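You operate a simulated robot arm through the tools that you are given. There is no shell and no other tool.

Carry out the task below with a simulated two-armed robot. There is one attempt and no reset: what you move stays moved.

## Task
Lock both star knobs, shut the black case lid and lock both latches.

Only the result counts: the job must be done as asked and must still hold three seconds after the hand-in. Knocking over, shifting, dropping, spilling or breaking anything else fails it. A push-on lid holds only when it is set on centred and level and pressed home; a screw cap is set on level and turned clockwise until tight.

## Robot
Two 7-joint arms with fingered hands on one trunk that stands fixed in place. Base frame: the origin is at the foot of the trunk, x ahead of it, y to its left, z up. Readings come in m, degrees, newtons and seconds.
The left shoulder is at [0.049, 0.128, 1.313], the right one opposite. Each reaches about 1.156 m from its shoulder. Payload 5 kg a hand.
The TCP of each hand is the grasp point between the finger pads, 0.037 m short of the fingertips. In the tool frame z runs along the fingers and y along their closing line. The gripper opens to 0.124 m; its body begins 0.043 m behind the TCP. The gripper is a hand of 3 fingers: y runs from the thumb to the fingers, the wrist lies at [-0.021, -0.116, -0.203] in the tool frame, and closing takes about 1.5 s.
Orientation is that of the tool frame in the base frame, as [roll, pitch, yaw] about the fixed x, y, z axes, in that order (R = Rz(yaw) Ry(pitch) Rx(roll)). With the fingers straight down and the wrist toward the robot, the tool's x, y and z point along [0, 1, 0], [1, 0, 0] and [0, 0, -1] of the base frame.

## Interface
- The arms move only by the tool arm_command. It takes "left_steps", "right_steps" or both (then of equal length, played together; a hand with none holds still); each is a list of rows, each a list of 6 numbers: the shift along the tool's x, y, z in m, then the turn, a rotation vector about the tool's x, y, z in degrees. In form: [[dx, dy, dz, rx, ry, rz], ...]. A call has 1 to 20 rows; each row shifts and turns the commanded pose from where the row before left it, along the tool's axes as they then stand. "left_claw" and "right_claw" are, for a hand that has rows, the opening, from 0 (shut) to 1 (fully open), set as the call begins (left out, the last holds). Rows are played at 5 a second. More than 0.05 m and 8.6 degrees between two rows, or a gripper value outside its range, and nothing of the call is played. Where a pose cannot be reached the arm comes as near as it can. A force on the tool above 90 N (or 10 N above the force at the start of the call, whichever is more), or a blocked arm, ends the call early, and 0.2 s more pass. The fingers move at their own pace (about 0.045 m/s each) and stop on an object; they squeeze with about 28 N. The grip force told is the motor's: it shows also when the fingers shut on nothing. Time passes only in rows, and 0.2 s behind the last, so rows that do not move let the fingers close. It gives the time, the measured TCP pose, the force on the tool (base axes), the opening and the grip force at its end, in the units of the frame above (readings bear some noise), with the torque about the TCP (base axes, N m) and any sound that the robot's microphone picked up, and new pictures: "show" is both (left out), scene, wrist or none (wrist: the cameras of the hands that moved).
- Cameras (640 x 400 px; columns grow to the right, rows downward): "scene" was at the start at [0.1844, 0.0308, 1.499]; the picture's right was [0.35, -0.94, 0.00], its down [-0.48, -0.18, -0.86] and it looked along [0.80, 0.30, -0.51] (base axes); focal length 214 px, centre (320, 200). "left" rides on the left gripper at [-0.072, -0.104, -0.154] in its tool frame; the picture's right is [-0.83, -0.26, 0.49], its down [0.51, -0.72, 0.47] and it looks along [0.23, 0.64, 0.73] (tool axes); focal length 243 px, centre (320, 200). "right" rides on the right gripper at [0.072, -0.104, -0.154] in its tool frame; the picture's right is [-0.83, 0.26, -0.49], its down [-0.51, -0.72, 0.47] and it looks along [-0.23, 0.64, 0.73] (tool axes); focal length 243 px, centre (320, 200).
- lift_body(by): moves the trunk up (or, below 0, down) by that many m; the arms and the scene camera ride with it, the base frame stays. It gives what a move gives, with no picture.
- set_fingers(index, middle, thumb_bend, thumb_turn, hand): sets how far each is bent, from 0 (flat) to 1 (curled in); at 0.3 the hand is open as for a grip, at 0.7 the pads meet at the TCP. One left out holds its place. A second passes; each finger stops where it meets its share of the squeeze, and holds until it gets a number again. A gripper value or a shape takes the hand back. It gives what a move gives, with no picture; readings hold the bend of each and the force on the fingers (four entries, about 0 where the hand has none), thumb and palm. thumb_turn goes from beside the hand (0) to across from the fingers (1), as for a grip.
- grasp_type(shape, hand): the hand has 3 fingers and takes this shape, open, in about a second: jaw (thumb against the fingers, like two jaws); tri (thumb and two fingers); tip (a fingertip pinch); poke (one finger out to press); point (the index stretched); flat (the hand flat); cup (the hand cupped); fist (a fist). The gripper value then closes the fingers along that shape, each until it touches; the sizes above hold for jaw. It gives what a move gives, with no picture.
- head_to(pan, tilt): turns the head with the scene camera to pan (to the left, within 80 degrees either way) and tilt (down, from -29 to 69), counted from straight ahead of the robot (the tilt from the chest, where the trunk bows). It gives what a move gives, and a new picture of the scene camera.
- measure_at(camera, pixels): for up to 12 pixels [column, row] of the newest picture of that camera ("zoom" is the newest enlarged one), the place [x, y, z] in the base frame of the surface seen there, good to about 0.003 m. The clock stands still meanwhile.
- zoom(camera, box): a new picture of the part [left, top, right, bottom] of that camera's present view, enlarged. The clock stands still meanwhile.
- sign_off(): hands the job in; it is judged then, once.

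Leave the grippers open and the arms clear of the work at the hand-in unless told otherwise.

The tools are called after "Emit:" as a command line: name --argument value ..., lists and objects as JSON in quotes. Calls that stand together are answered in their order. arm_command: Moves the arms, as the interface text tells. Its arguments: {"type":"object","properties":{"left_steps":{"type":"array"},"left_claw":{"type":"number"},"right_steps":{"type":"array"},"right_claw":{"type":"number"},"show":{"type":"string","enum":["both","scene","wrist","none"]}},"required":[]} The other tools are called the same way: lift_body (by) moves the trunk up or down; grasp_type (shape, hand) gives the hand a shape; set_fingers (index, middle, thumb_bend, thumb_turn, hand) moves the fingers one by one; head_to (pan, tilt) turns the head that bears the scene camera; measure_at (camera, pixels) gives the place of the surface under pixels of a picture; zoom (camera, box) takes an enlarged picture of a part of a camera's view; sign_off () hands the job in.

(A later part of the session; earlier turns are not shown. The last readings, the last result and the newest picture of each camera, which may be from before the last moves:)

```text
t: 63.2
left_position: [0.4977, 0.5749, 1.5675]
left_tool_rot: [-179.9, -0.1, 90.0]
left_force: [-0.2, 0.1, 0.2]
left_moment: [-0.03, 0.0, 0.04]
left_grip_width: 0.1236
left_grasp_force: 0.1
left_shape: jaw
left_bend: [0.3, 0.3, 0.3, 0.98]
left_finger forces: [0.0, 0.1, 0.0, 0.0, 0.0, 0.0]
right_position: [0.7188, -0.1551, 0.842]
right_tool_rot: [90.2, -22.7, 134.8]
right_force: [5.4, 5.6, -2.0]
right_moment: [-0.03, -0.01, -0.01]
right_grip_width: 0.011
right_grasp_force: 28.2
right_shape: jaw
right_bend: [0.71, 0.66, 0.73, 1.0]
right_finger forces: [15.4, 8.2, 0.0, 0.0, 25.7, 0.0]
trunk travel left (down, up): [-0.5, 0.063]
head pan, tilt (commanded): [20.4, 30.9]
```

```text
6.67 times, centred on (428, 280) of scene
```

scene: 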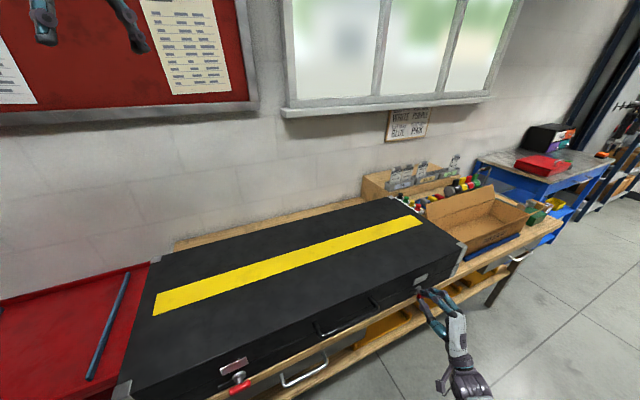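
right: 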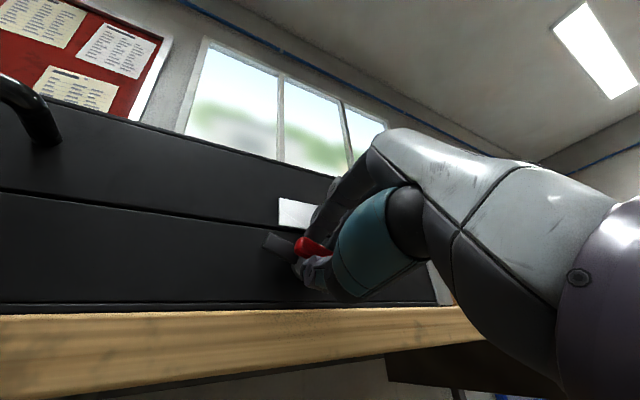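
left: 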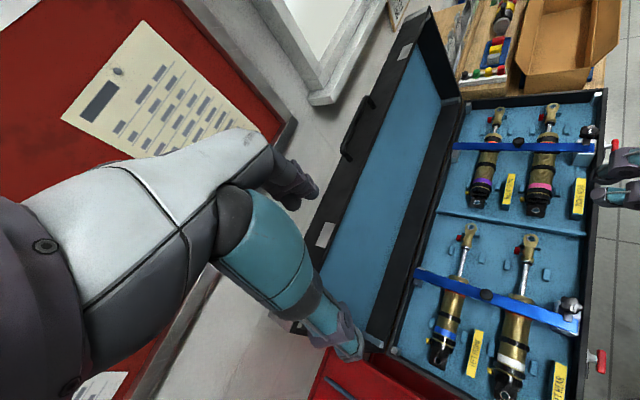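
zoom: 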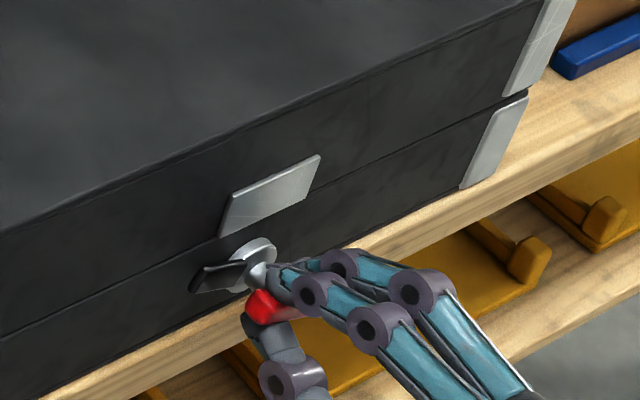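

The tongue rises with the hand — right direction, little force. I continue 52.5° more.

Emit:
arm_command --right_steps '[[0, 0, 0, 0, 0, 7.5], [0, 0, 0, 0, 0, 7.5], [0, 0, 0, 0, 0, 7.5], [0, 0, 0, 0, 0, 7.5], [0, 0, 0, 0, 0, 7.5], [0, 0, 0, 0, 0, 7.5], [0, 0, 0, 0, 0, 7.5], [0, 0, 0, 0, 0, 0]]'

Emit:
zoom --camera "scene" --box '[380, 250, 476, 310]'

Emit:
zoom --camera "right" --box '[220, 150, 420, 350]'

```text
t: 65.0
left_position: [0.4986, 0.5724, 1.5666]
left_tool_rot: [-179.9, 0.0, 90.1]
left_force: [0.5, -0.7, -0.4]
left_moment: [0.02, 0.0, -0.01]
left_grip_width: 0.124
left_grasp_force: 0.1
left_shape: jaw
left_bend: [0.3, 0.3, 0.3, 0.98]
left_finger forces: [0.0, 0.1, 0.0, 0.0, 0.0, 0.1]
right_position: [0.7185, -0.1561, 0.8443]
right_tool_rot: [90.3, -75.1, 134.6]
right_force: [16.6, -0.5, 3.3]
right_moment: [0.05, -0.14, -0.47]
right_grip_width: 0.0105
right_grasp_force: 28.0
right_shape: jaw
right_bend: [0.71, 0.65, 0.73, 1.0]
right_finger forces: [19.7, 13.0, 0.0, 0.0, 19.9, 0.0]
trunk travel left (down, up): [-0.5, 0.063]
head pan, tilt (commanded): [20.4, 30.9]
```

scene: 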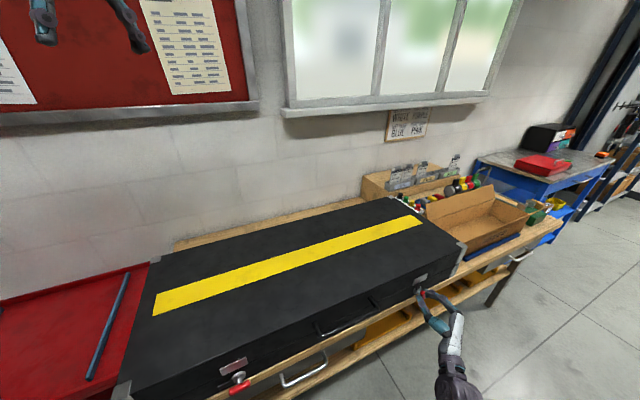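
right: 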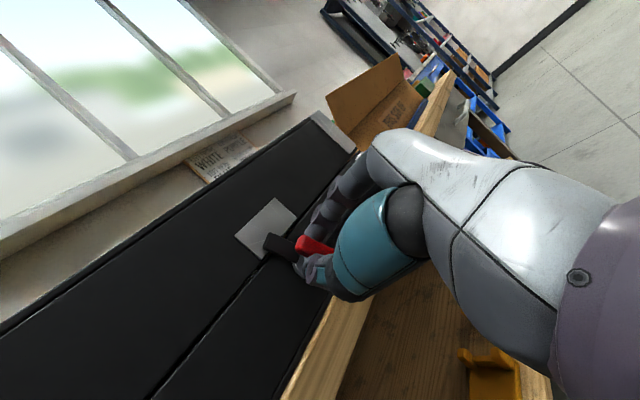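

```text
6.67 times, centred on (428, 280) of scene
```

zoom: 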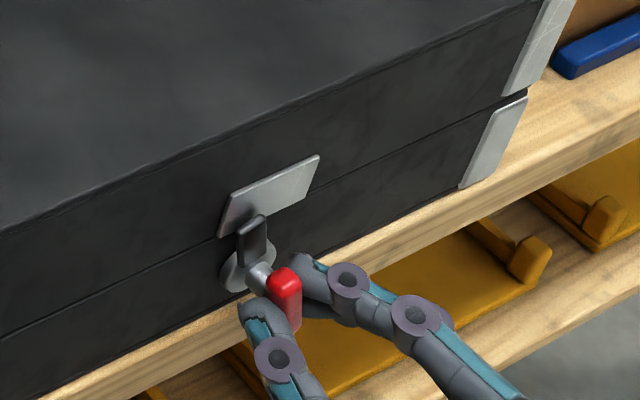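

```text
2.00 times, centred on (320, 250) of right
```

zoom: 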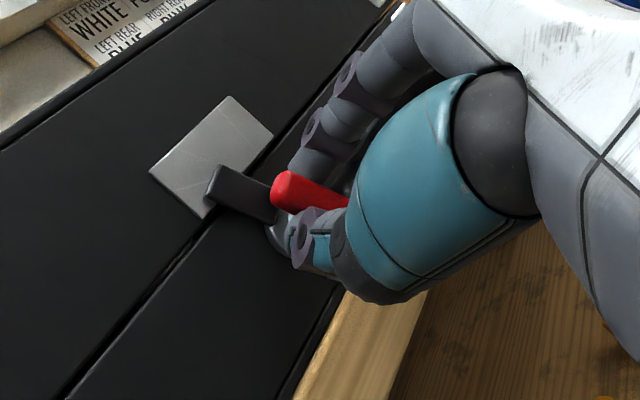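

The tongue is up near the strike plate at 75°. The torque about the latch axis is small, so no stop yet. I continue 15° and then check.

Emit:
arm_command --right_steps '[[0, 0, 0, 0, 0, 5], [0, 0, 0, 0, 0, 5], [0, 0, 0, 0, 0, 5], [0, 0, 0, 0, 0, 0]]'

Emit:
zoom --camera "scene" --box '[380, 250, 476, 310]'

Emit:
zoom --camera "right" --box '[220, 150, 420, 350]'

```text
t: 66.0
left_position: [0.4984, 0.5727, 1.5678]
left_tool_rot: [179.9, 0.1, 90.0]
left_force: [0.6, 0.0, -1.2]
left_moment: [-0.03, 0.01, -0.02]
left_grip_width: 0.1239
left_grasp_force: 0.1
left_shape: jaw
left_bend: [0.3, 0.3, 0.3, 0.98]
left_finger forces: [0.1, 0.1, 0.0, 0.0, 0.0, 0.1]
right_position: [0.7179, -0.1555, 0.842]
right_tool_rot: [-126.8, -89.9, -8.2]
right_force: [19.4, -1.2, 6.1]
right_moment: [0.07, -0.12, -0.55]
right_grip_width: 0.0108
right_grasp_force: 27.8
right_shape: jaw
right_bend: [0.71, 0.64, 0.74, 1.0]
right_finger forces: [21.4, 13.2, 0.0, 0.1, 18.8, 0.1]
trunk travel left (down, up): [-0.5, 0.063]
head pan, tilt (commanded): [20.4, 30.9]
```

scene: 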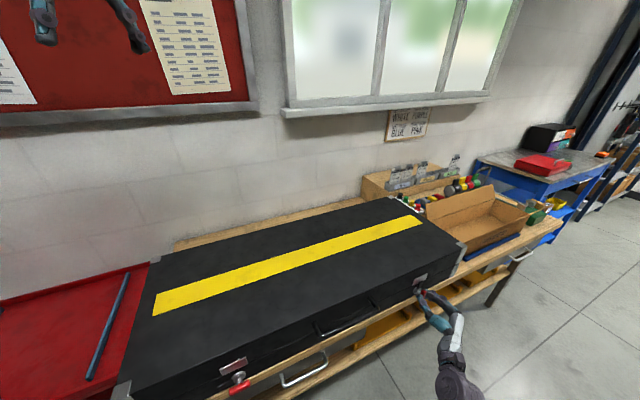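
right: 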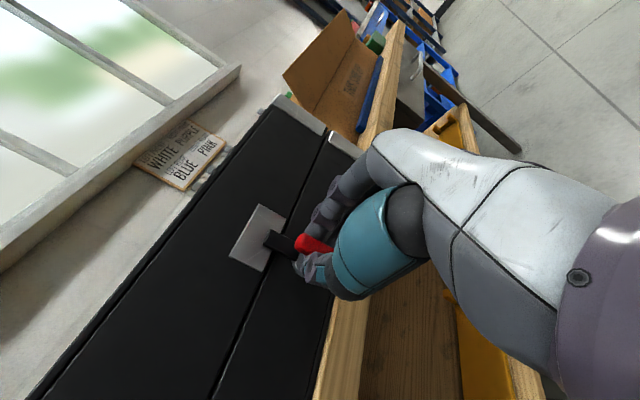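

```text
6.67 times, centred on (428, 280) of scene
```

zoom: 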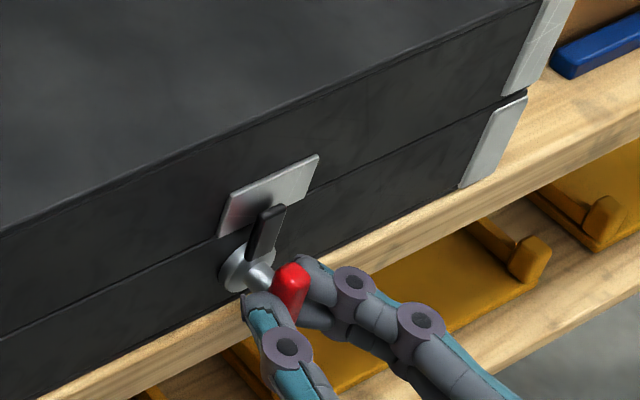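

```text
2.00 times, centred on (320, 250) of right
```

zoom: 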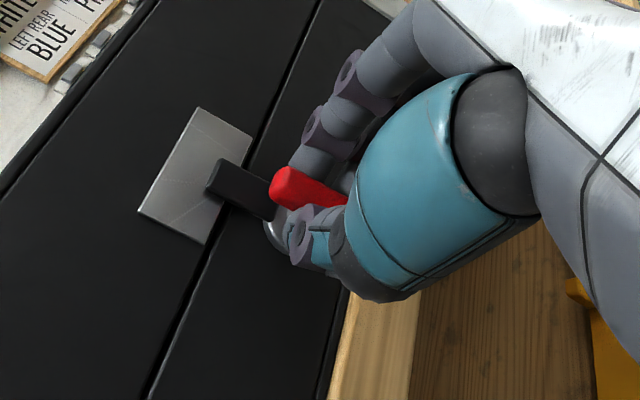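

The tongue stands upright on the plate. I try up to 7.5° more to find the stop.

Emit:
arm_command --right_steps '[[0, 0, 0, 0, 0, 2.5], [0, 0, 0, 0, 0, 2.5], [0, 0, 0, 0, 0, 2.5], [0, 0, 0, 0, 0, 0]]' --show "wrist"

Emit:
zoom --camera "right" --box '[220, 150, 420, 350]'

Emit:
zoom --camera "scene" --box '[380, 250, 476, 310]'

```text
t: 67.0
left_position: [0.4975, 0.5751, 1.5682]
left_tool_rot: [180.0, 0.1, 90.0]
left_force: [-0.3, -0.6, -0.1]
left_moment: [0.04, -0.03, -0.02]
left_grip_width: 0.124
left_grasp_force: 0.1
left_shape: jaw
left_bend: [0.3, 0.3, 0.3, 0.98]
left_finger forces: [0.0, 0.0, 0.0, 0.0, 0.0, 0.1]
right_position: [0.7188, -0.1552, 0.844]
right_tool_rot: [-91.2, -82.6, -43.8]
right_force: [18.0, -2.0, 9.8]
right_moment: [-0.07, -0.37, -0.55]
right_grip_width: 0.0106
right_grasp_force: 28.0
right_shape: jaw
right_bend: [0.71, 0.63, 0.73, 1.0]
right_finger forces: [17.7, 17.0, 0.0, 0.1, 20.4, 0.1]
trunk travel left (down, up): [-0.5, 0.063]
head pan, tilt (commanded): [20.4, 30.9]
```

right: 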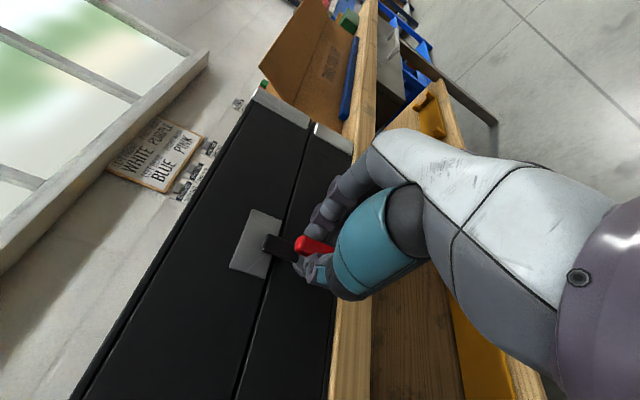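

```text
2.00 times, centred on (320, 250) of right
```

zoom: 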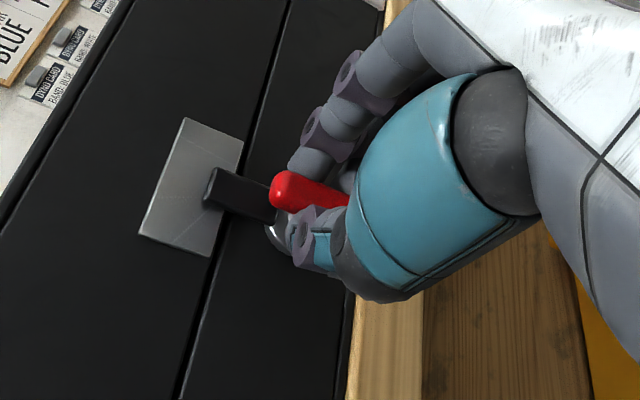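

```text
6.67 times, centred on (428, 280) of scene
```

zoom: 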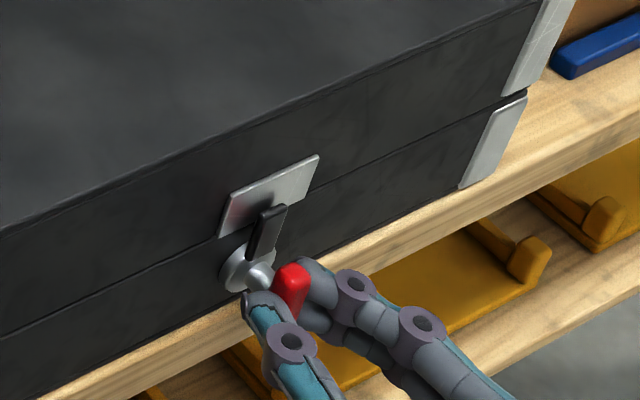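

The torque about the axis rises to −0.3 N m and the tongue no longer follows: that's the stop, upright. I open and back away.

Emit:
arm_command --right_steps '[[0, 0, 0, 0, 0, 0], [0, 0, 0, 0, 0, 0], [0, 0, 0, 0, 0, 0], [0, 0, 0, 0, 0, 0], [0, 0, -0.02, 0, 0, 0], [0, 0, -0.03, 0, 0, 0], [0, 0, -0.04, 0, 0, 0], [0, 0, -0.04, 0, 0, 0]]' --right_claw 0.5

Emit:
zoom --camera "scene" --box '[380, 250, 476, 310]'

```text
t: 68.8
left_position: [0.4953, 0.5736, 1.5688]
left_tool_rot: [180.0, -0.1, 90.1]
left_force: [-0.5, -0.1, -0.1]
left_moment: [0.03, -0.02, 0.01]
left_grip_width: 0.1236
left_grasp_force: 0.0
left_shape: jaw
left_bend: [0.3, 0.3, 0.3, 0.98]
left_finger forces: [0.0, 0.0, 0.0, 0.1, 0.0, 0.0]
right_position: [0.6251, -0.2492, 0.8426]
right_tool_rot: [-89.9, -82.5, -45.1]
right_force: [-0.6, -0.3, 0.1]
right_moment: [0.0, 0.02, 0.06]
right_grip_width: 0.0619
right_grasp_force: 0.0
right_shape: jaw
right_bend: [0.74, 0.45, 0.69, 1.0]
right_finger forces: [0.0, 0.0, 0.1, 0.1, 0.1, 0.0]
trunk travel left (down, up): [-0.5, 0.063]
head pan, tilt (commanded): [20.4, 30.9]
```

scene: 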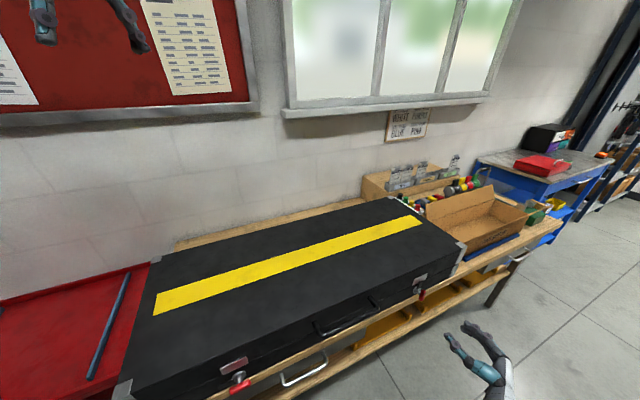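
right: 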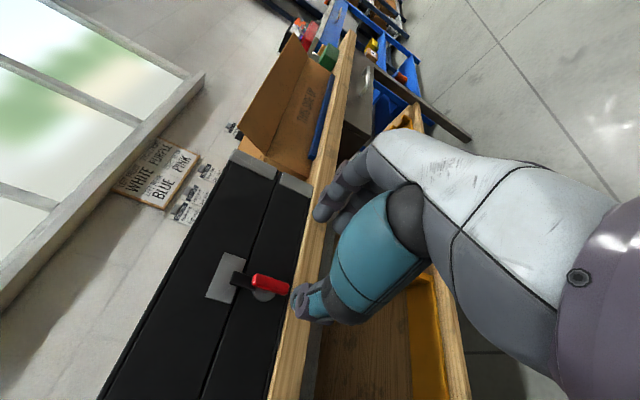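

```text
6.67 times, centred on (428, 280) of scene
```

zoom: 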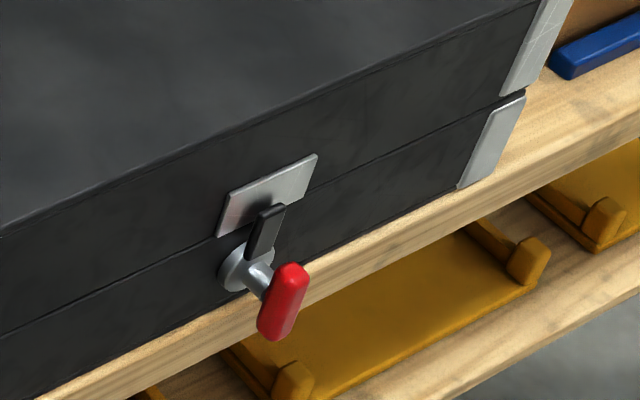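

The right latch is locked: tongue upright on the strike plate. The left latch is close to my trunk, so I plan to push its T-handle's right end down with a finger, the right hand pointing left (+y) across the front. First I roll the right hand back and raise it.

Emit:
arm_command --right_steps '[[0, 0, 0, 0, 0, -8], [0, 0, 0, 0, 0, -8], [0, 0, 0, 0, 0, -8], [0, 0, 0, 0, 0, -8], [0, 0, 0, 0, 0, -8], [0, 0, 0, 0, 0, -8], [0, 0, 0, 0, 0, -8], [0, 0, 0, 0, 0, -8], [0, 0, 0, 0, 0, -8], [0, 0, 0, 0, 0, -8], [0, 0, 0, 0, 0, -8], [0, 0, 0, 0, 0, -8], [0, 0, 0, 0, 0, -1.5], [0, 0.04, 0, 0, 0, 0], [0, 0.04, 0, 0, 0, 0], [0, 0.04, 0, 0, 0, 0], [0, 0.04, 0, 0, 0, 0], [0, 0.04, 0, 0, 0, 0]]' --show "scene"

Emit:
measure_at --camera "scene" --pixels '[[305, 375], [284, 380], [328, 358], [240, 386], [233, 372], [345, 325], [320, 330], [372, 304]]'

```text
t: 72.6
left_position: [0.4965, 0.5735, 1.5679]
left_tool_rot: [-179.9, 0.0, 90.0]
left_force: [-0.3, 0.0, -0.4]
left_moment: [0.04, -0.02, 0.03]
left_grip_width: 0.1239
left_grasp_force: 0.1
left_shape: jaw
left_bend: [0.3, 0.3, 0.3, 0.98]
left_finger forces: [0.1, 0.0, 0.0, 0.1, 0.0, 0.0]
right_position: [0.6232, -0.247, 1.0416]
right_tool_rot: [90.0, 0.0, 135.2]
right_force: [0.2, 0.5, -0.3]
right_moment: [-0.02, -0.03, 0.0]
right_grip_width: 0.0619
right_grasp_force: 0.0
right_shape: jaw
right_bend: [0.74, 0.45, 0.69, 1.0]
right_finger forces: [0.0, 0.1, 0.0, 0.1, 0.0, 0.1]
trunk travel left (down, up): [-0.5, 0.063]
head pan, tilt (commanded): [20.4, 30.9]
```

scene: 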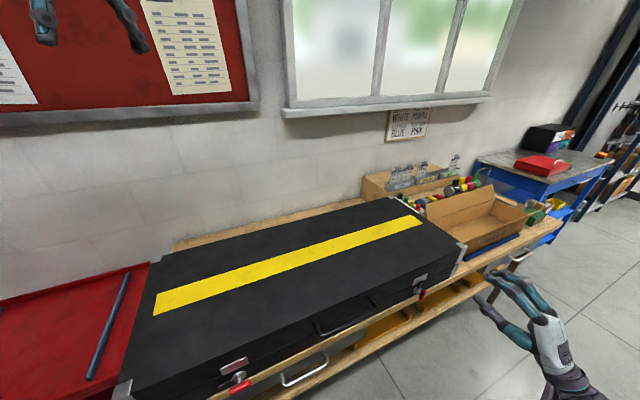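

```text
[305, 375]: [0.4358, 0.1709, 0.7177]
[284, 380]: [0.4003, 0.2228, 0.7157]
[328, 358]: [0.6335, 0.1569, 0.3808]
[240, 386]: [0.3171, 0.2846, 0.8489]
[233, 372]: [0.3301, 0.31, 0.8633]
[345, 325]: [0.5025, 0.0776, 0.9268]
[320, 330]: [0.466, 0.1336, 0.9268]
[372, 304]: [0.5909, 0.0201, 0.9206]
```

The drawer handle is low (z≈0.72, B≈0.43), out of the way. I move the right hand left along the front at z≈1.04, then yaw it 45° so the fingers point +y.

Emit:
arm_command --right_steps '[[0.046, 0, 0, 0, 0, 0], [0.046, 0, 0, 0, 0, 0], [0.046, 0, 0, 0, 0, 0], [0.046, 0, 0, 0, 0, 0], [0.046, 0, 0, 0, 0, 0], [0.046, 0, 0, 0, 0, 0], [0.046, 0, 0, 0, 0, 0], [0, 0, 0, 0, 7.5, 0], [0, 0, 0, 0, 7.5, 0], [0, 0, 0, 0, 7.5, 0], [0, 0, 0, 0, 7.5, 0], [0, 0, 0, 0, 7.5, 0], [0, 0, 0, 0, 7.5, 0]]'

Emit:
head_to --pan 55 --tilt 58

```text
t: 75.4
left_position: [0.4987, 0.5748, 1.5673]
left_tool_rot: [179.9, 0.1, 90.0]
left_force: [-0.1, -0.4, 0.1]
left_moment: [-0.01, -0.01, -0.02]
left_grip_width: 0.124
left_grasp_force: 0.1
left_shape: jaw
left_bend: [0.3, 0.3, 0.3, 0.98]
left_finger forces: [0.0, 0.0, 0.0, 0.1, 0.0, 0.0]
right_position: [0.3981, -0.0195, 1.0446]
right_tool_rot: [90.1, -0.2, -180.0]
right_force: [0.0, 0.2, -0.7]
right_moment: [0.02, 0.0, 0.06]
right_grip_width: 0.0617
right_grasp_force: 0.1
right_shape: jaw
right_bend: [0.74, 0.45, 0.69, 1.0]
right_finger forces: [0.0, 0.1, 0.0, 0.0, 0.1, 0.0]
trunk travel left (down, up): [-0.5, 0.063]
head pan, tilt (commanded): [20.4, 30.9]
```

scene: 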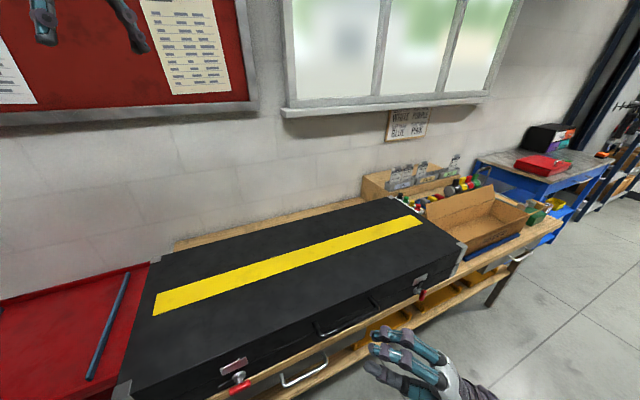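
right: 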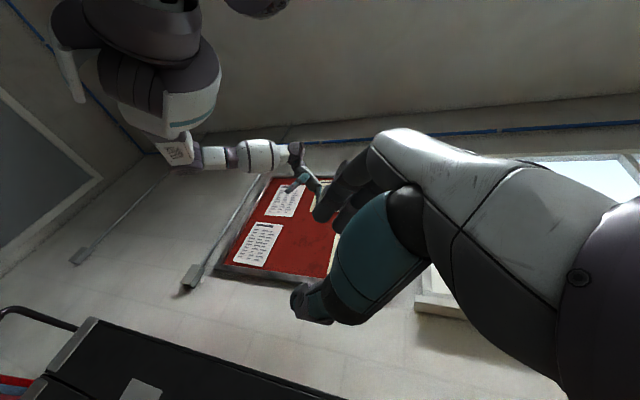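

```text
t: 76.4
left_position: [0.497, 0.5728, 1.5673]
left_tool_rot: [-180.0, 0.0, 90.1]
left_force: [0.7, -0.1, 0.3]
left_moment: [0.05, 0.01, 0.01]
left_grip_width: 0.1238
left_grasp_force: 0.0
left_shape: jaw
left_bend: [0.3, 0.3, 0.3, 0.98]
left_finger forces: [0.0, 0.0, 0.0, 0.1, 0.1, 0.0]
right_position: [0.399, -0.0198, 1.0435]
right_tool_rot: [90.1, -0.1, 179.9]
right_force: [-0.1, -0.3, 0.0]
right_moment: [-0.02, 0.01, -0.02]
right_grip_width: 0.062
right_grasp_force: 0.1
right_shape: jaw
right_bend: [0.74, 0.45, 0.69, 1.0]
right_finger forces: [0.0, 0.0, 0.0, 0.0, 0.0, 0.1]
trunk travel left (down, up): [-0.5, 0.063]
head pan, tilt (commanded): [55.0, 58.0]
```

scene: 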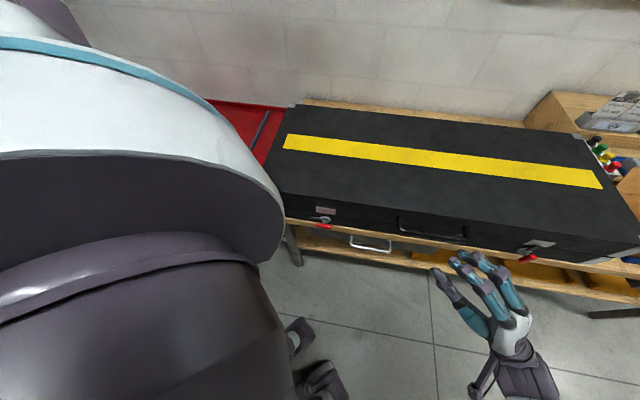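

The new head view shows the left latch at (322,222) and the right hand at (490,300). Now give the right hand the poke shape and look at it.

Emit:
grasp_type --shape "poke" --hand "right"

Emit:
arm_command --right_steps '[[0, 0, 0, 0, 0, 0]]'

Emit:
zoom --camera "scene" --box '[400, 220, 560, 320]'

Emit:
zoom --camera "scene" --box '[282, 190, 362, 240]'

```text
t: 77.3
left_position: [0.4962, 0.5732, 1.5668]
left_tool_rot: [-179.9, 0.0, 90.0]
left_force: [0.0, 0.1, 0.0]
left_moment: [0.0, -0.01, 0.0]
left_grip_width: 0.1238
left_grasp_force: 0.0
left_shape: jaw
left_bend: [0.3, 0.3, 0.3, 0.98]
left_finger forces: [0.0, 0.0, 0.0, 0.1, 0.0, 0.0]
right_position: [0.3985, -0.0199, 1.0441]
right_tool_rot: [90.1, -0.1, 180.0]
right_force: [0.2, -0.3, -0.6]
right_moment: [-0.01, 0.0, -0.01]
right_grip_width: 0.0
right_grasp_force: 0.1
right_shape: poke
right_bend: [0.7, 0.7, 1.0, 1.0]
right_finger forces: [0.1, 0.0, 0.0, 0.0, 0.1, 0.0]
trunk travel left (down, up): [-0.5, 0.063]
head pan, tilt (commanded): [55.0, 58.0]
```

```text
t: 77.7
left_position: [0.4973, 0.5736, 1.5669]
left_tool_rot: [179.9, 0.0, 90.0]
left_force: [0.1, 1.3, 0.3]
left_moment: [0.0, 0.0, 0.02]
left_grip_width: 0.1237
left_grasp_force: 0.0
left_shape: jaw
left_bend: [0.3, 0.3, 0.3, 0.98]
left_finger forces: [0.1, 0.1, 0.0, 0.0, 0.0, 0.0]
right_position: [0.3979, -0.0208, 1.0447]
right_tool_rot: [90.1, -0.1, -180.0]
right_force: [-0.9, -0.2, 0.1]
right_moment: [0.0, -0.03, -0.02]
right_grip_width: 0.0
right_grasp_force: 0.1
right_shape: poke
right_bend: [0.7, 0.7, 1.0, 1.0]
right_finger forces: [0.0, 0.0, 0.1, 0.1, 0.0, 0.0]
trunk travel left (down, up): [-0.5, 0.063]
head pan, tilt (commanded): [55.0, 58.0]
```

scene: 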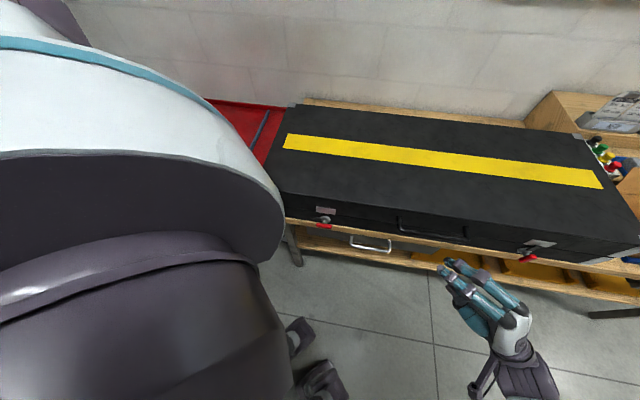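
right: 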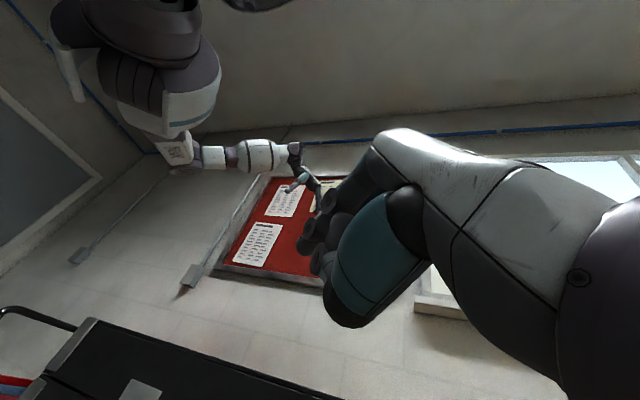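

```text
4.00 times, centred on (480, 270) of scene
```

zoom: 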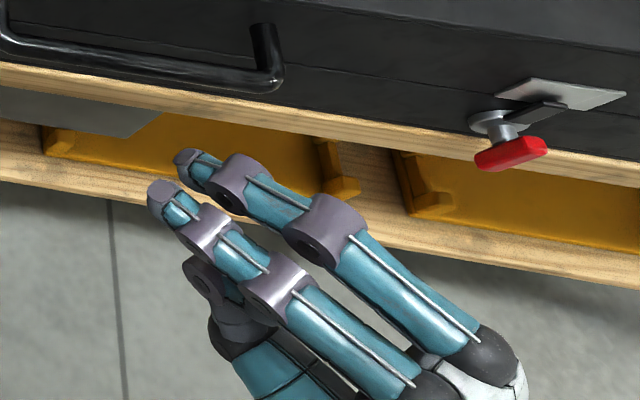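

```text
8.00 times, centred on (322, 215) of scene
```

zoom: 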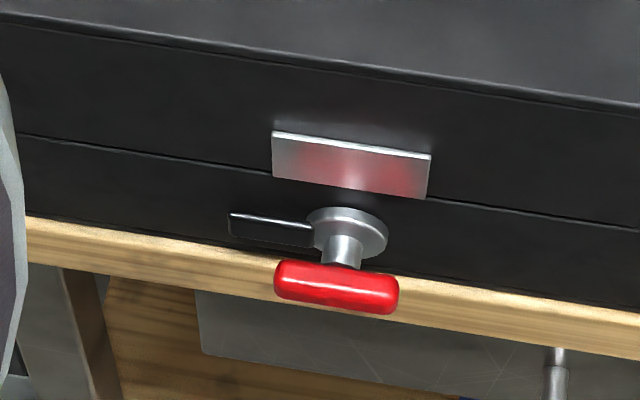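

The poke shape keeps two fingers out. I'll curl the middle finger too so that only the index sticks out.

Emit:
set_fingers --hand "right" --index 0.5 --middle 1.0 --thumb_bend 1.0 --thumb_turn 1.0

Emit:
arm_command --right_steps '[[0, 0, 0, 0, 0, 0]]'

Emit:
zoom --camera "scene" --box '[400, 220, 560, 320]'

```text
t: 78.7
left_position: [0.4975, 0.5743, 1.5671]
left_tool_rot: [-179.9, 0.0, 90.0]
left_force: [-0.1, -0.2, -0.2]
left_moment: [0.0, 0.0, 0.03]
left_grip_width: 0.1239
left_grasp_force: 0.0
left_shape: jaw
left_bend: [0.3, 0.3, 0.3, 0.98]
left_finger forces: [0.1, 0.1, 0.0, 0.0, 0.1, 0.0]
right_position: [0.3979, -0.02, 1.0438]
right_tool_rot: [90.1, -0.1, -180.0]
right_force: [-0.5, 0.1, 0.4]
right_moment: [0.01, -0.04, 0.01]
right_grip_width: 0.0362
right_grasp_force: 0.1
right_shape: fingers
right_bend: [0.3, 1.0, 1.0, 1.0]
right_finger forces: [0.0, 0.0, 0.0, 0.0, 0.0, 0.1]
trunk travel left (down, up): [-0.5, 0.063]
head pan, tilt (commanded): [55.0, 58.0]
```

```text
t: 79.1
left_position: [0.4967, 0.5733, 1.5673]
left_tool_rot: [180.0, 0.0, 90.0]
left_force: [-0.3, -0.6, -0.4]
left_moment: [-0.01, -0.04, 0.02]
left_grip_width: 0.124
left_grasp_force: 0.0
left_shape: jaw
left_bend: [0.3, 0.3, 0.3, 0.98]
left_finger forces: [0.0, 0.0, 0.1, 0.0, 0.0, 0.0]
right_position: [0.3996, -0.0193, 1.0434]
right_tool_rot: [90.1, -0.1, 179.9]
right_force: [0.2, 0.4, 1.1]
right_moment: [-0.02, 0.01, -0.02]
right_grip_width: 0.0359
right_grasp_force: 0.0
right_shape: fingers
right_bend: [0.3, 1.0, 1.0, 1.0]
right_finger forces: [0.1, 0.1, 0.0, 0.0, 0.0, 0.0]
trunk travel left (down, up): [-0.5, 0.063]
head pan, tilt (commanded): [55.0, 58.0]
```

scene: 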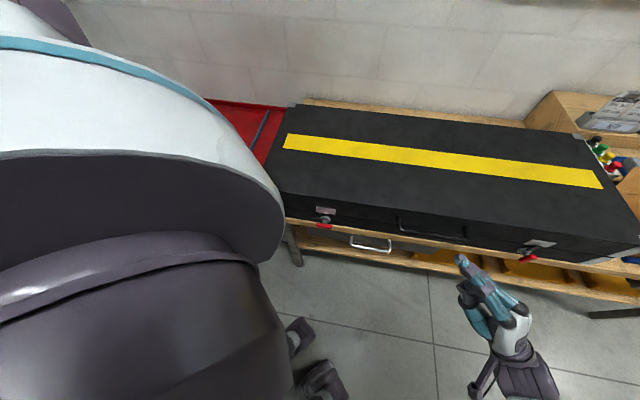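
right: 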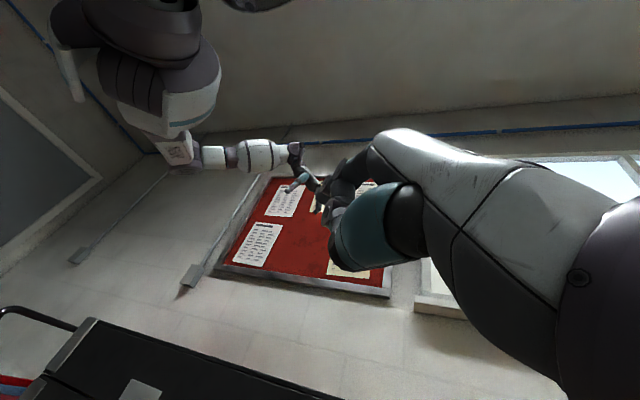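

```text
4.00 times, centred on (480, 270) of scene
```

zoom: 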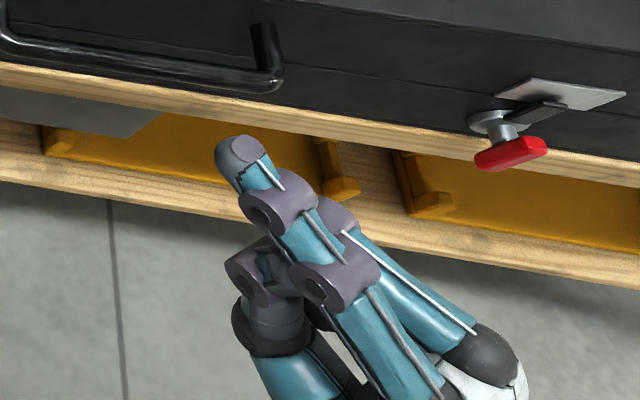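

Only the index sticks out now. I measure its tip and knuckles in the zoomed picture to know its place relative to the TCP.

Emit:
measure_at --camera "zoom" --pixels '[[238, 145], [228, 160], [262, 175], [275, 205], [310, 230], [335, 280], [260, 260], [270, 320], [340, 215], [400, 270]]'

Emit:
zoom --camera "scene" --box '[282, 190, 362, 240]'

```text
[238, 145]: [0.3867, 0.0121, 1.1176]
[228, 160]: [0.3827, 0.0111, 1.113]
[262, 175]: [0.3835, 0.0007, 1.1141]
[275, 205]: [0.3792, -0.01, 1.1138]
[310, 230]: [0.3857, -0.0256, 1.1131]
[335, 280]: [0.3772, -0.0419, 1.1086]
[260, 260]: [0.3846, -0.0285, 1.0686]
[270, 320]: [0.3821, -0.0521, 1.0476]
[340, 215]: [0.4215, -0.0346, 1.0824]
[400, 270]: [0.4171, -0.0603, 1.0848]
```

```text
8.00 times, centred on (322, 215) of scene
```

zoom: 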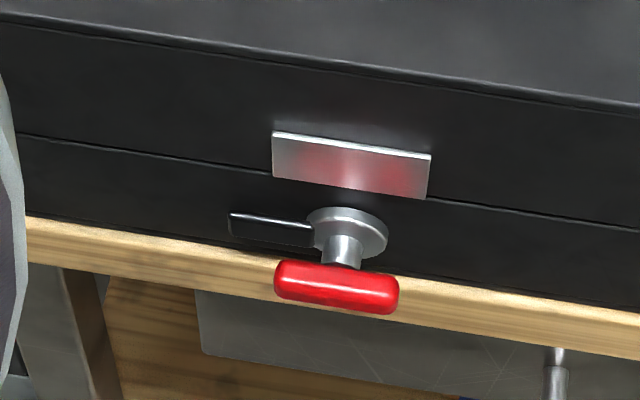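

The index is straight along the tool z, about 6.5 cm above the TCP axis, with its tip 3.5 cm beyond. Now I measure the left latch in the current zoom.

Emit:
measure_at --camera "zoom" --pixels '[[280, 280], [335, 285], [392, 295], [335, 265], [345, 245], [345, 212], [375, 245], [240, 220], [310, 235], [335, 300], [350, 165], [430, 250]]'

```text
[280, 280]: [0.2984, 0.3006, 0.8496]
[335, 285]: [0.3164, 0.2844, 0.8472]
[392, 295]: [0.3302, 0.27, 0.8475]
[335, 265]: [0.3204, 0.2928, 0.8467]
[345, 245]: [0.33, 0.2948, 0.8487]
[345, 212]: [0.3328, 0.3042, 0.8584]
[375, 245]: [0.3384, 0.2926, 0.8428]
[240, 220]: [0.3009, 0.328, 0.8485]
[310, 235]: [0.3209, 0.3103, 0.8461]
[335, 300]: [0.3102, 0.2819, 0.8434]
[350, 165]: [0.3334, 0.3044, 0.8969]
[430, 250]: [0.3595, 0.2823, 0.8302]
```

Left latch axis: U≈0.021, z≈0.84; T-bar right end at about (0.330,0.270), top z≈0.848. I tilt the right hand 45° down and move so the index tip hovers above that right end (TCP to ≈(0.343,0.204,0.93)).

Emit:
arm_command --right_steps '[[0, 0, 0, 7.5, 0, 0], [0, 0, 0, 7.5, 0, 0], [0, 0, 0, 7.5, 0, 0], [0, 0, 0, 7.5, 0, 0], [0, 0, 0, 7.5, 0, 0], [0, 0, 0, 7.5, 0, 0], [0.0093, 0.0128, 0.0397, 0, 0, 0], [0.0093, 0.0128, 0.0397, 0, 0, 0], [0.0093, 0.0128, 0.0397, 0, 0, 0], [0.0093, 0.0128, 0.0397, 0, 0, 0], [0.0093, 0.0128, 0.0397, 0, 0, 0], [0.0093, 0.0128, 0.0397, 0, 0, 0], [0, 0, 0, 0, 0, 0]]'

Emit:
zoom --camera "scene" --box '[282, 180, 410, 260]'

```text
t: 81.9
left_position: [0.4949, 0.5743, 1.5677]
left_tool_rot: [180.0, 0.0, 90.1]
left_force: [-0.1, -1.0, 0.2]
left_moment: [0.06, 0.0, 0.0]
left_grip_width: 0.1239
left_grasp_force: 0.1
left_shape: jaw
left_bend: [0.3, 0.3, 0.3, 0.98]
left_finger forces: [0.0, 0.0, 0.0, 0.1, 0.0, 0.0]
right_position: [0.3421, 0.206, 0.9287]
right_tool_rot: [135.0, -0.1, 180.0]
right_force: [-1.2, -0.4, -0.2]
right_moment: [0.01, 0.02, 0.02]
right_grip_width: 0.0359
right_grasp_force: 0.0
right_shape: fingers
right_bend: [0.3, 1.0, 1.0, 1.0]
right_finger forces: [0.0, 0.0, 0.0, 0.0, 0.0, 0.0]
trunk travel left (down, up): [-0.5, 0.063]
head pan, tilt (commanded): [55.0, 58.0]
```

scene: 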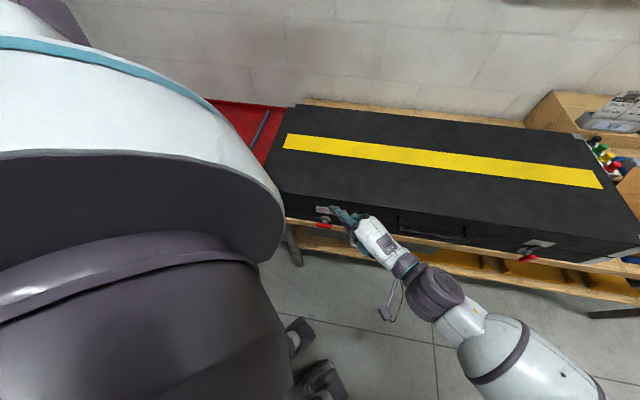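
right: 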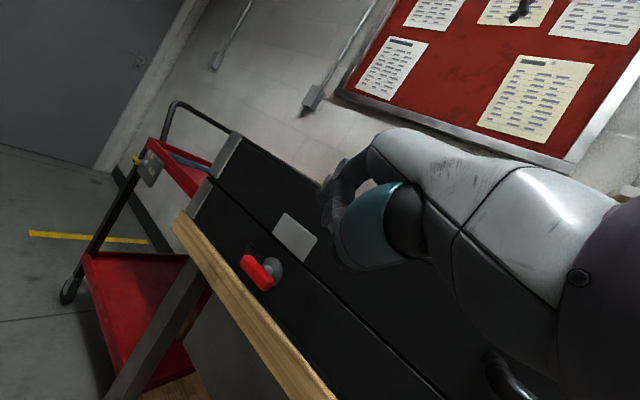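

```text
5.00 times, centred on (346, 220) of scene
```

zoom: 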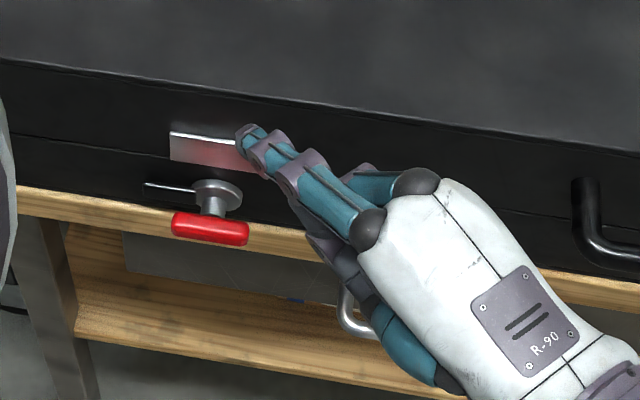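

The finger hovers up and right of the latch. I measure the fingertip at zoom (246,132) and knuckle points.

Emit:
measure_at --camera "zoom" --pixels '[[243, 128], [252, 140], [262, 132], [240, 138], [265, 150], [300, 170], [240, 170], [345, 240], [385, 180]]'

```text
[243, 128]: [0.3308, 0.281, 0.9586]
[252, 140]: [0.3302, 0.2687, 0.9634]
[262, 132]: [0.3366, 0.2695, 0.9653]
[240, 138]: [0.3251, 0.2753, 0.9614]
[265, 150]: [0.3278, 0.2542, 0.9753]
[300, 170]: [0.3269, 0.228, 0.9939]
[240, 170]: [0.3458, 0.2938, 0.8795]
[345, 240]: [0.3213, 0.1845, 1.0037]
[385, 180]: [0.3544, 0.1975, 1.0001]
```

The tip end is about (0.330,0.276,0.951), right above the bar's right end. I lower it 9 cm to hover just above the red bar and check.

Emit:
arm_command --right_steps '[[0.0014, -0.003, -0.003, 0, 0, 0], [0, -0.0212, 0.0212, 0, 0, 0], [0, -0.0212, 0.0212, 0, 0, 0], [0, -0.0176, 0.0176, 0, 0, 0], [0, 0, 0, 0, 0, 0]]'

Emit:
zoom --camera "scene" --box '[290, 190, 386, 250]'

Emit:
zoom --camera "right" --box '[200, 150, 400, 350]'

```text
t: 83.1
left_position: [0.4961, 0.5736, 1.5679]
left_tool_rot: [179.9, 0.0, 90.1]
left_force: [1.2, -0.4, -0.5]
left_moment: [-0.04, 0.04, -0.04]
left_grip_width: 0.1241
left_grasp_force: 0.1
left_shape: jaw
left_bend: [0.3, 0.3, 0.3, 0.98]
left_finger forces: [0.0, 0.0, 0.1, 0.1, 0.0, 0.0]
right_position: [0.3409, 0.2001, 0.8463]
right_tool_rot: [134.9, 0.0, 179.9]
right_force: [-0.2, 0.5, 0.3]
right_moment: [0.03, 0.0, 0.01]
right_grip_width: 0.0358
right_grasp_force: 0.0
right_shape: fingers
right_bend: [0.3, 1.0, 1.0, 1.0]
right_finger forces: [0.1, 0.0, 0.0, 0.0, 0.0, 0.0]
trunk travel left (down, up): [-0.5, 0.063]
head pan, tilt (commanded): [55.0, 58.0]
```

scene: 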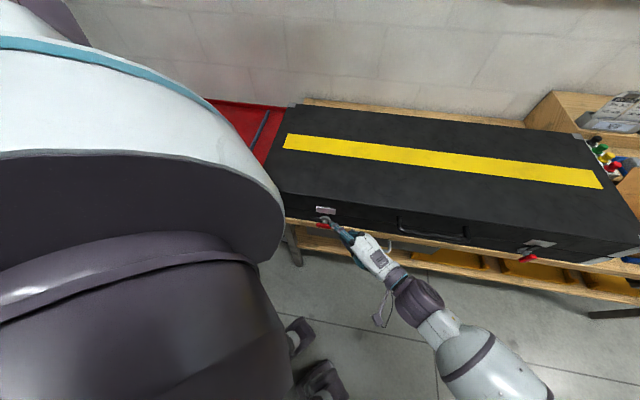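
right: 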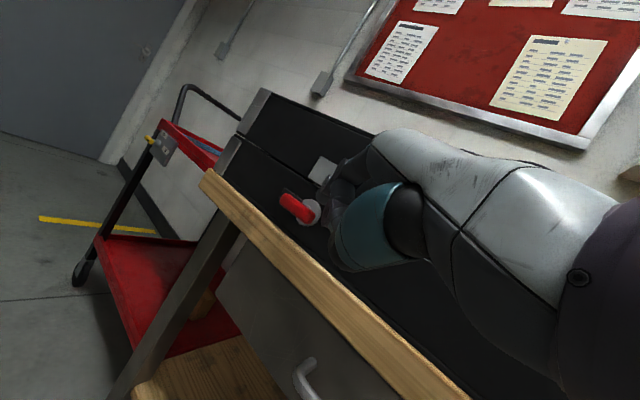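

```text
6.67 times, centred on (338, 220) of scene
```

zoom: 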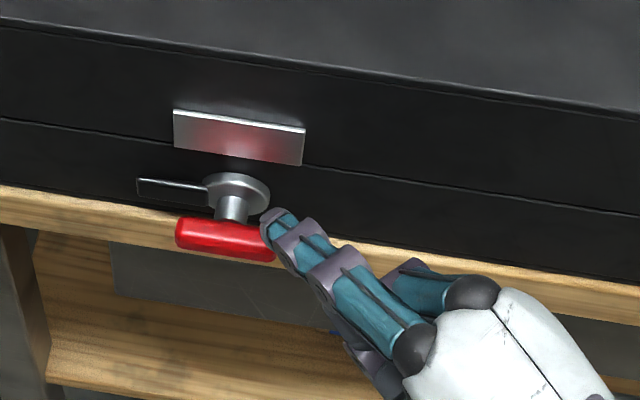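

```text
2.00 times, centred on (300, 250) of right
```

zoom: 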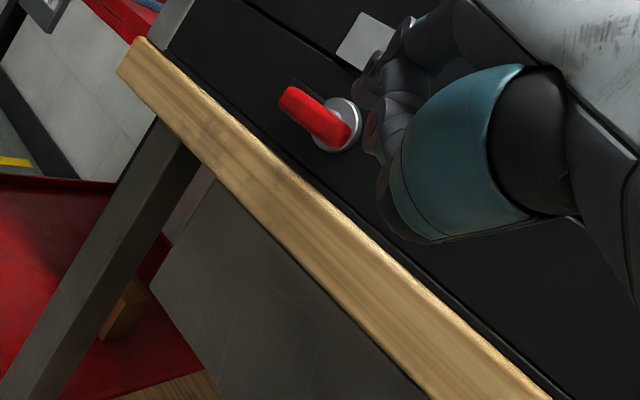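

The fingertip shows at zoom (272,218), just at the end of the bar. I measure tip and bar end to see their offsets.

Emit:
zoom --camera "scene" --box '[310, 205, 350, 230]'

```text
16.00 times, centred on (330, 218) of scene
```

zoom: 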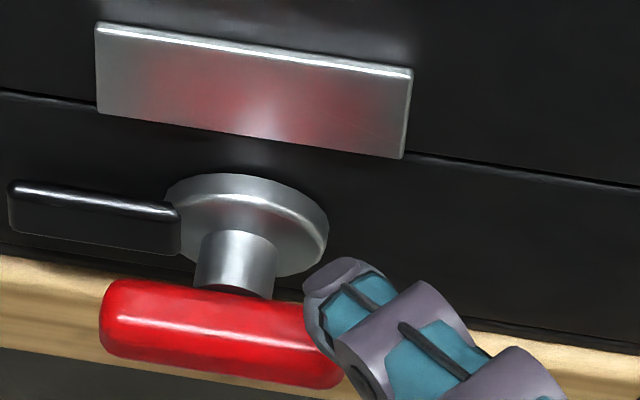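

Emit:
measure_at --camera "zoom" --pixels '[[335, 268], [310, 285], [350, 275], [325, 320], [365, 300], [345, 330], [310, 315], [330, 375], [120, 300], [220, 320], [240, 195], [400, 320]]'

```text
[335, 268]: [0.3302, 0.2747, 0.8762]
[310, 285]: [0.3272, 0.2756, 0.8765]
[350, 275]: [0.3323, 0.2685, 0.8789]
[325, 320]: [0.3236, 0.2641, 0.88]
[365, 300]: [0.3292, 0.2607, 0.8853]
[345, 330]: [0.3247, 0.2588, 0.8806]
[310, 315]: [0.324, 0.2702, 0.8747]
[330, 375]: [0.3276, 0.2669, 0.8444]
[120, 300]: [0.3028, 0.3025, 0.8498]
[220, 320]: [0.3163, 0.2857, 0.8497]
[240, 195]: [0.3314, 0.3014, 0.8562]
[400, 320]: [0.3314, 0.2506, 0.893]
```

The fingertip centre is about 1.9 cm right of the latch axis, B matching the bar, its underside 1.3 cm above the bar. I push down along the arc to about 45° of latch turn.

Emit:
arm_command --right_steps '[[0, -0.0046, 0.0046, 0, 0, 0], [0, -0.0046, 0.0046, 0, 0, 0], [-0.0017, -0.004, 0.0017, 0, 0, 0], [-0.0017, -0.004, 0.0017, 0, 0, 0], [-0.0004, -0.0036, 0.003, 0, 0, 0], [-0.0004, -0.0036, 0.003, 0, 0, 0], [0, 0, 0, 0, 0, 0]]'

Emit:
zoom --camera "scene" --box '[302, 195, 350, 225]'

Emit:
zoom --camera "right" --box '[200, 150, 400, 350]'

```text
t: 84.7
left_position: [0.4973, 0.5736, 1.5675]
left_tool_rot: [-179.9, -0.1, 89.9]
left_force: [0.2, -0.3, 0.6]
left_moment: [-0.01, -0.01, -0.04]
left_grip_width: 0.1238
left_grasp_force: 0.0
left_shape: jaw
left_bend: [0.3, 0.3, 0.3, 0.98]
left_finger forces: [0.0, 0.0, 0.1, 0.1, 0.0, 0.0]
right_position: [0.3456, 0.1954, 0.8134]
right_tool_rot: [135.1, -0.1, 179.9]
right_force: [0.2, -0.1, 0.8]
right_moment: [0.07, -0.01, -0.03]
right_grip_width: 0.036
right_grasp_force: 0.8
right_shape: fingers
right_bend: [0.29, 1.0, 1.0, 1.0]
right_finger forces: [0.8, 0.0, 0.1, 0.0, 0.0, 0.0]
trunk travel left (down, up): [-0.5, 0.063]
head pan, tilt (commanded): [55.0, 58.0]
```

scene: 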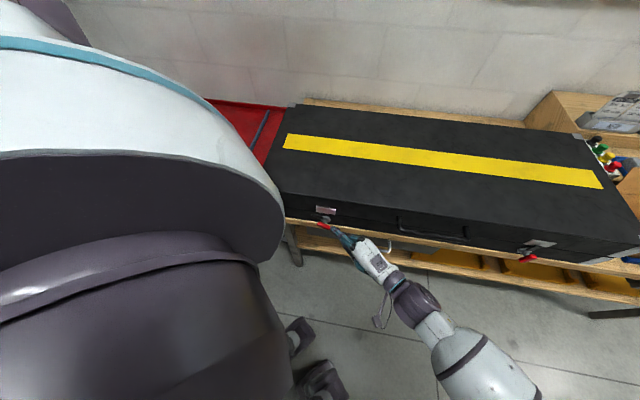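
right: 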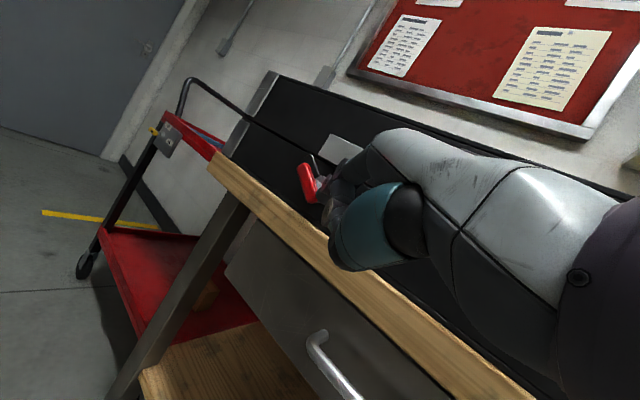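

```text
13.33 times, centred on (326, 210) of scene
```

zoom: 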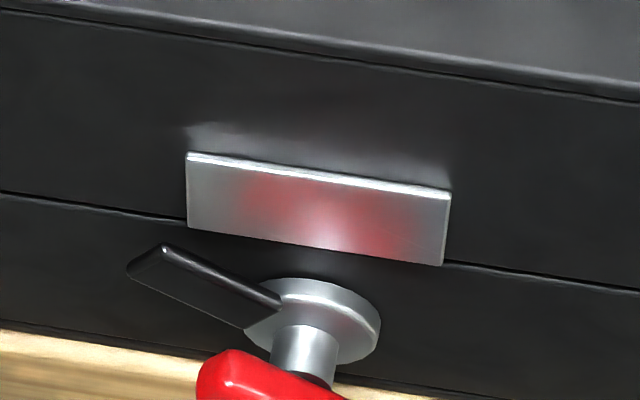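

```text
2.00 times, centred on (300, 250) of right
```

zoom: 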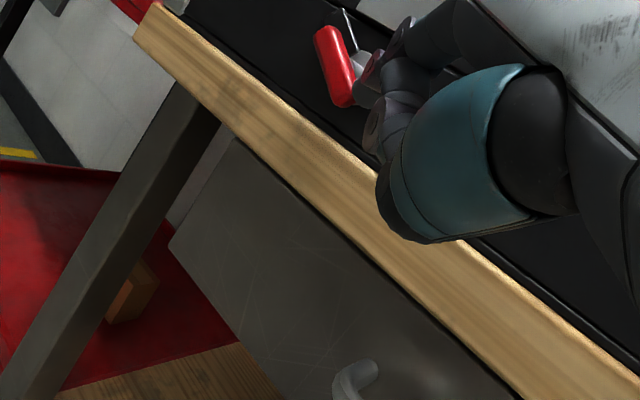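

The tongue has lifted some 25–30° with under 1 N. I look at the contact point.

Emit:
zoom --camera "scene" --box '[302, 205, 358, 240]'

```text
11.43 times, centred on (330, 222) of scene
```

zoom: 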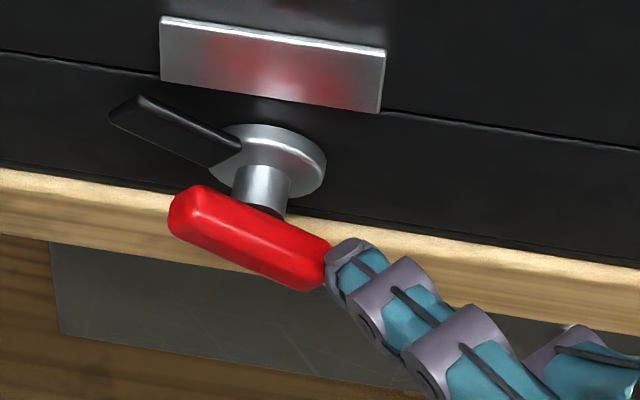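

The fingertip sits near the very end of the bar, so it could slip off. I measure both.

Emit:
measure_at --camera "zoom" --pixels '[[345, 245], [335, 265], [365, 250], [345, 285], [320, 250], [310, 275], [195, 200], [260, 240], [130, 110], [270, 135]]'

```text
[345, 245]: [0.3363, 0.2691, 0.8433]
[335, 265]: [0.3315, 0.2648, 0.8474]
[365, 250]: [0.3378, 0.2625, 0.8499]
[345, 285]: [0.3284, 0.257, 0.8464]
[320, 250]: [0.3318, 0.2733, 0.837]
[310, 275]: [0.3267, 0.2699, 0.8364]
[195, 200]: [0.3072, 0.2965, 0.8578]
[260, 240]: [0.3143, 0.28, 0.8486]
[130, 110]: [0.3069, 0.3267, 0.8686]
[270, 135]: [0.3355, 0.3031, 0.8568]
```

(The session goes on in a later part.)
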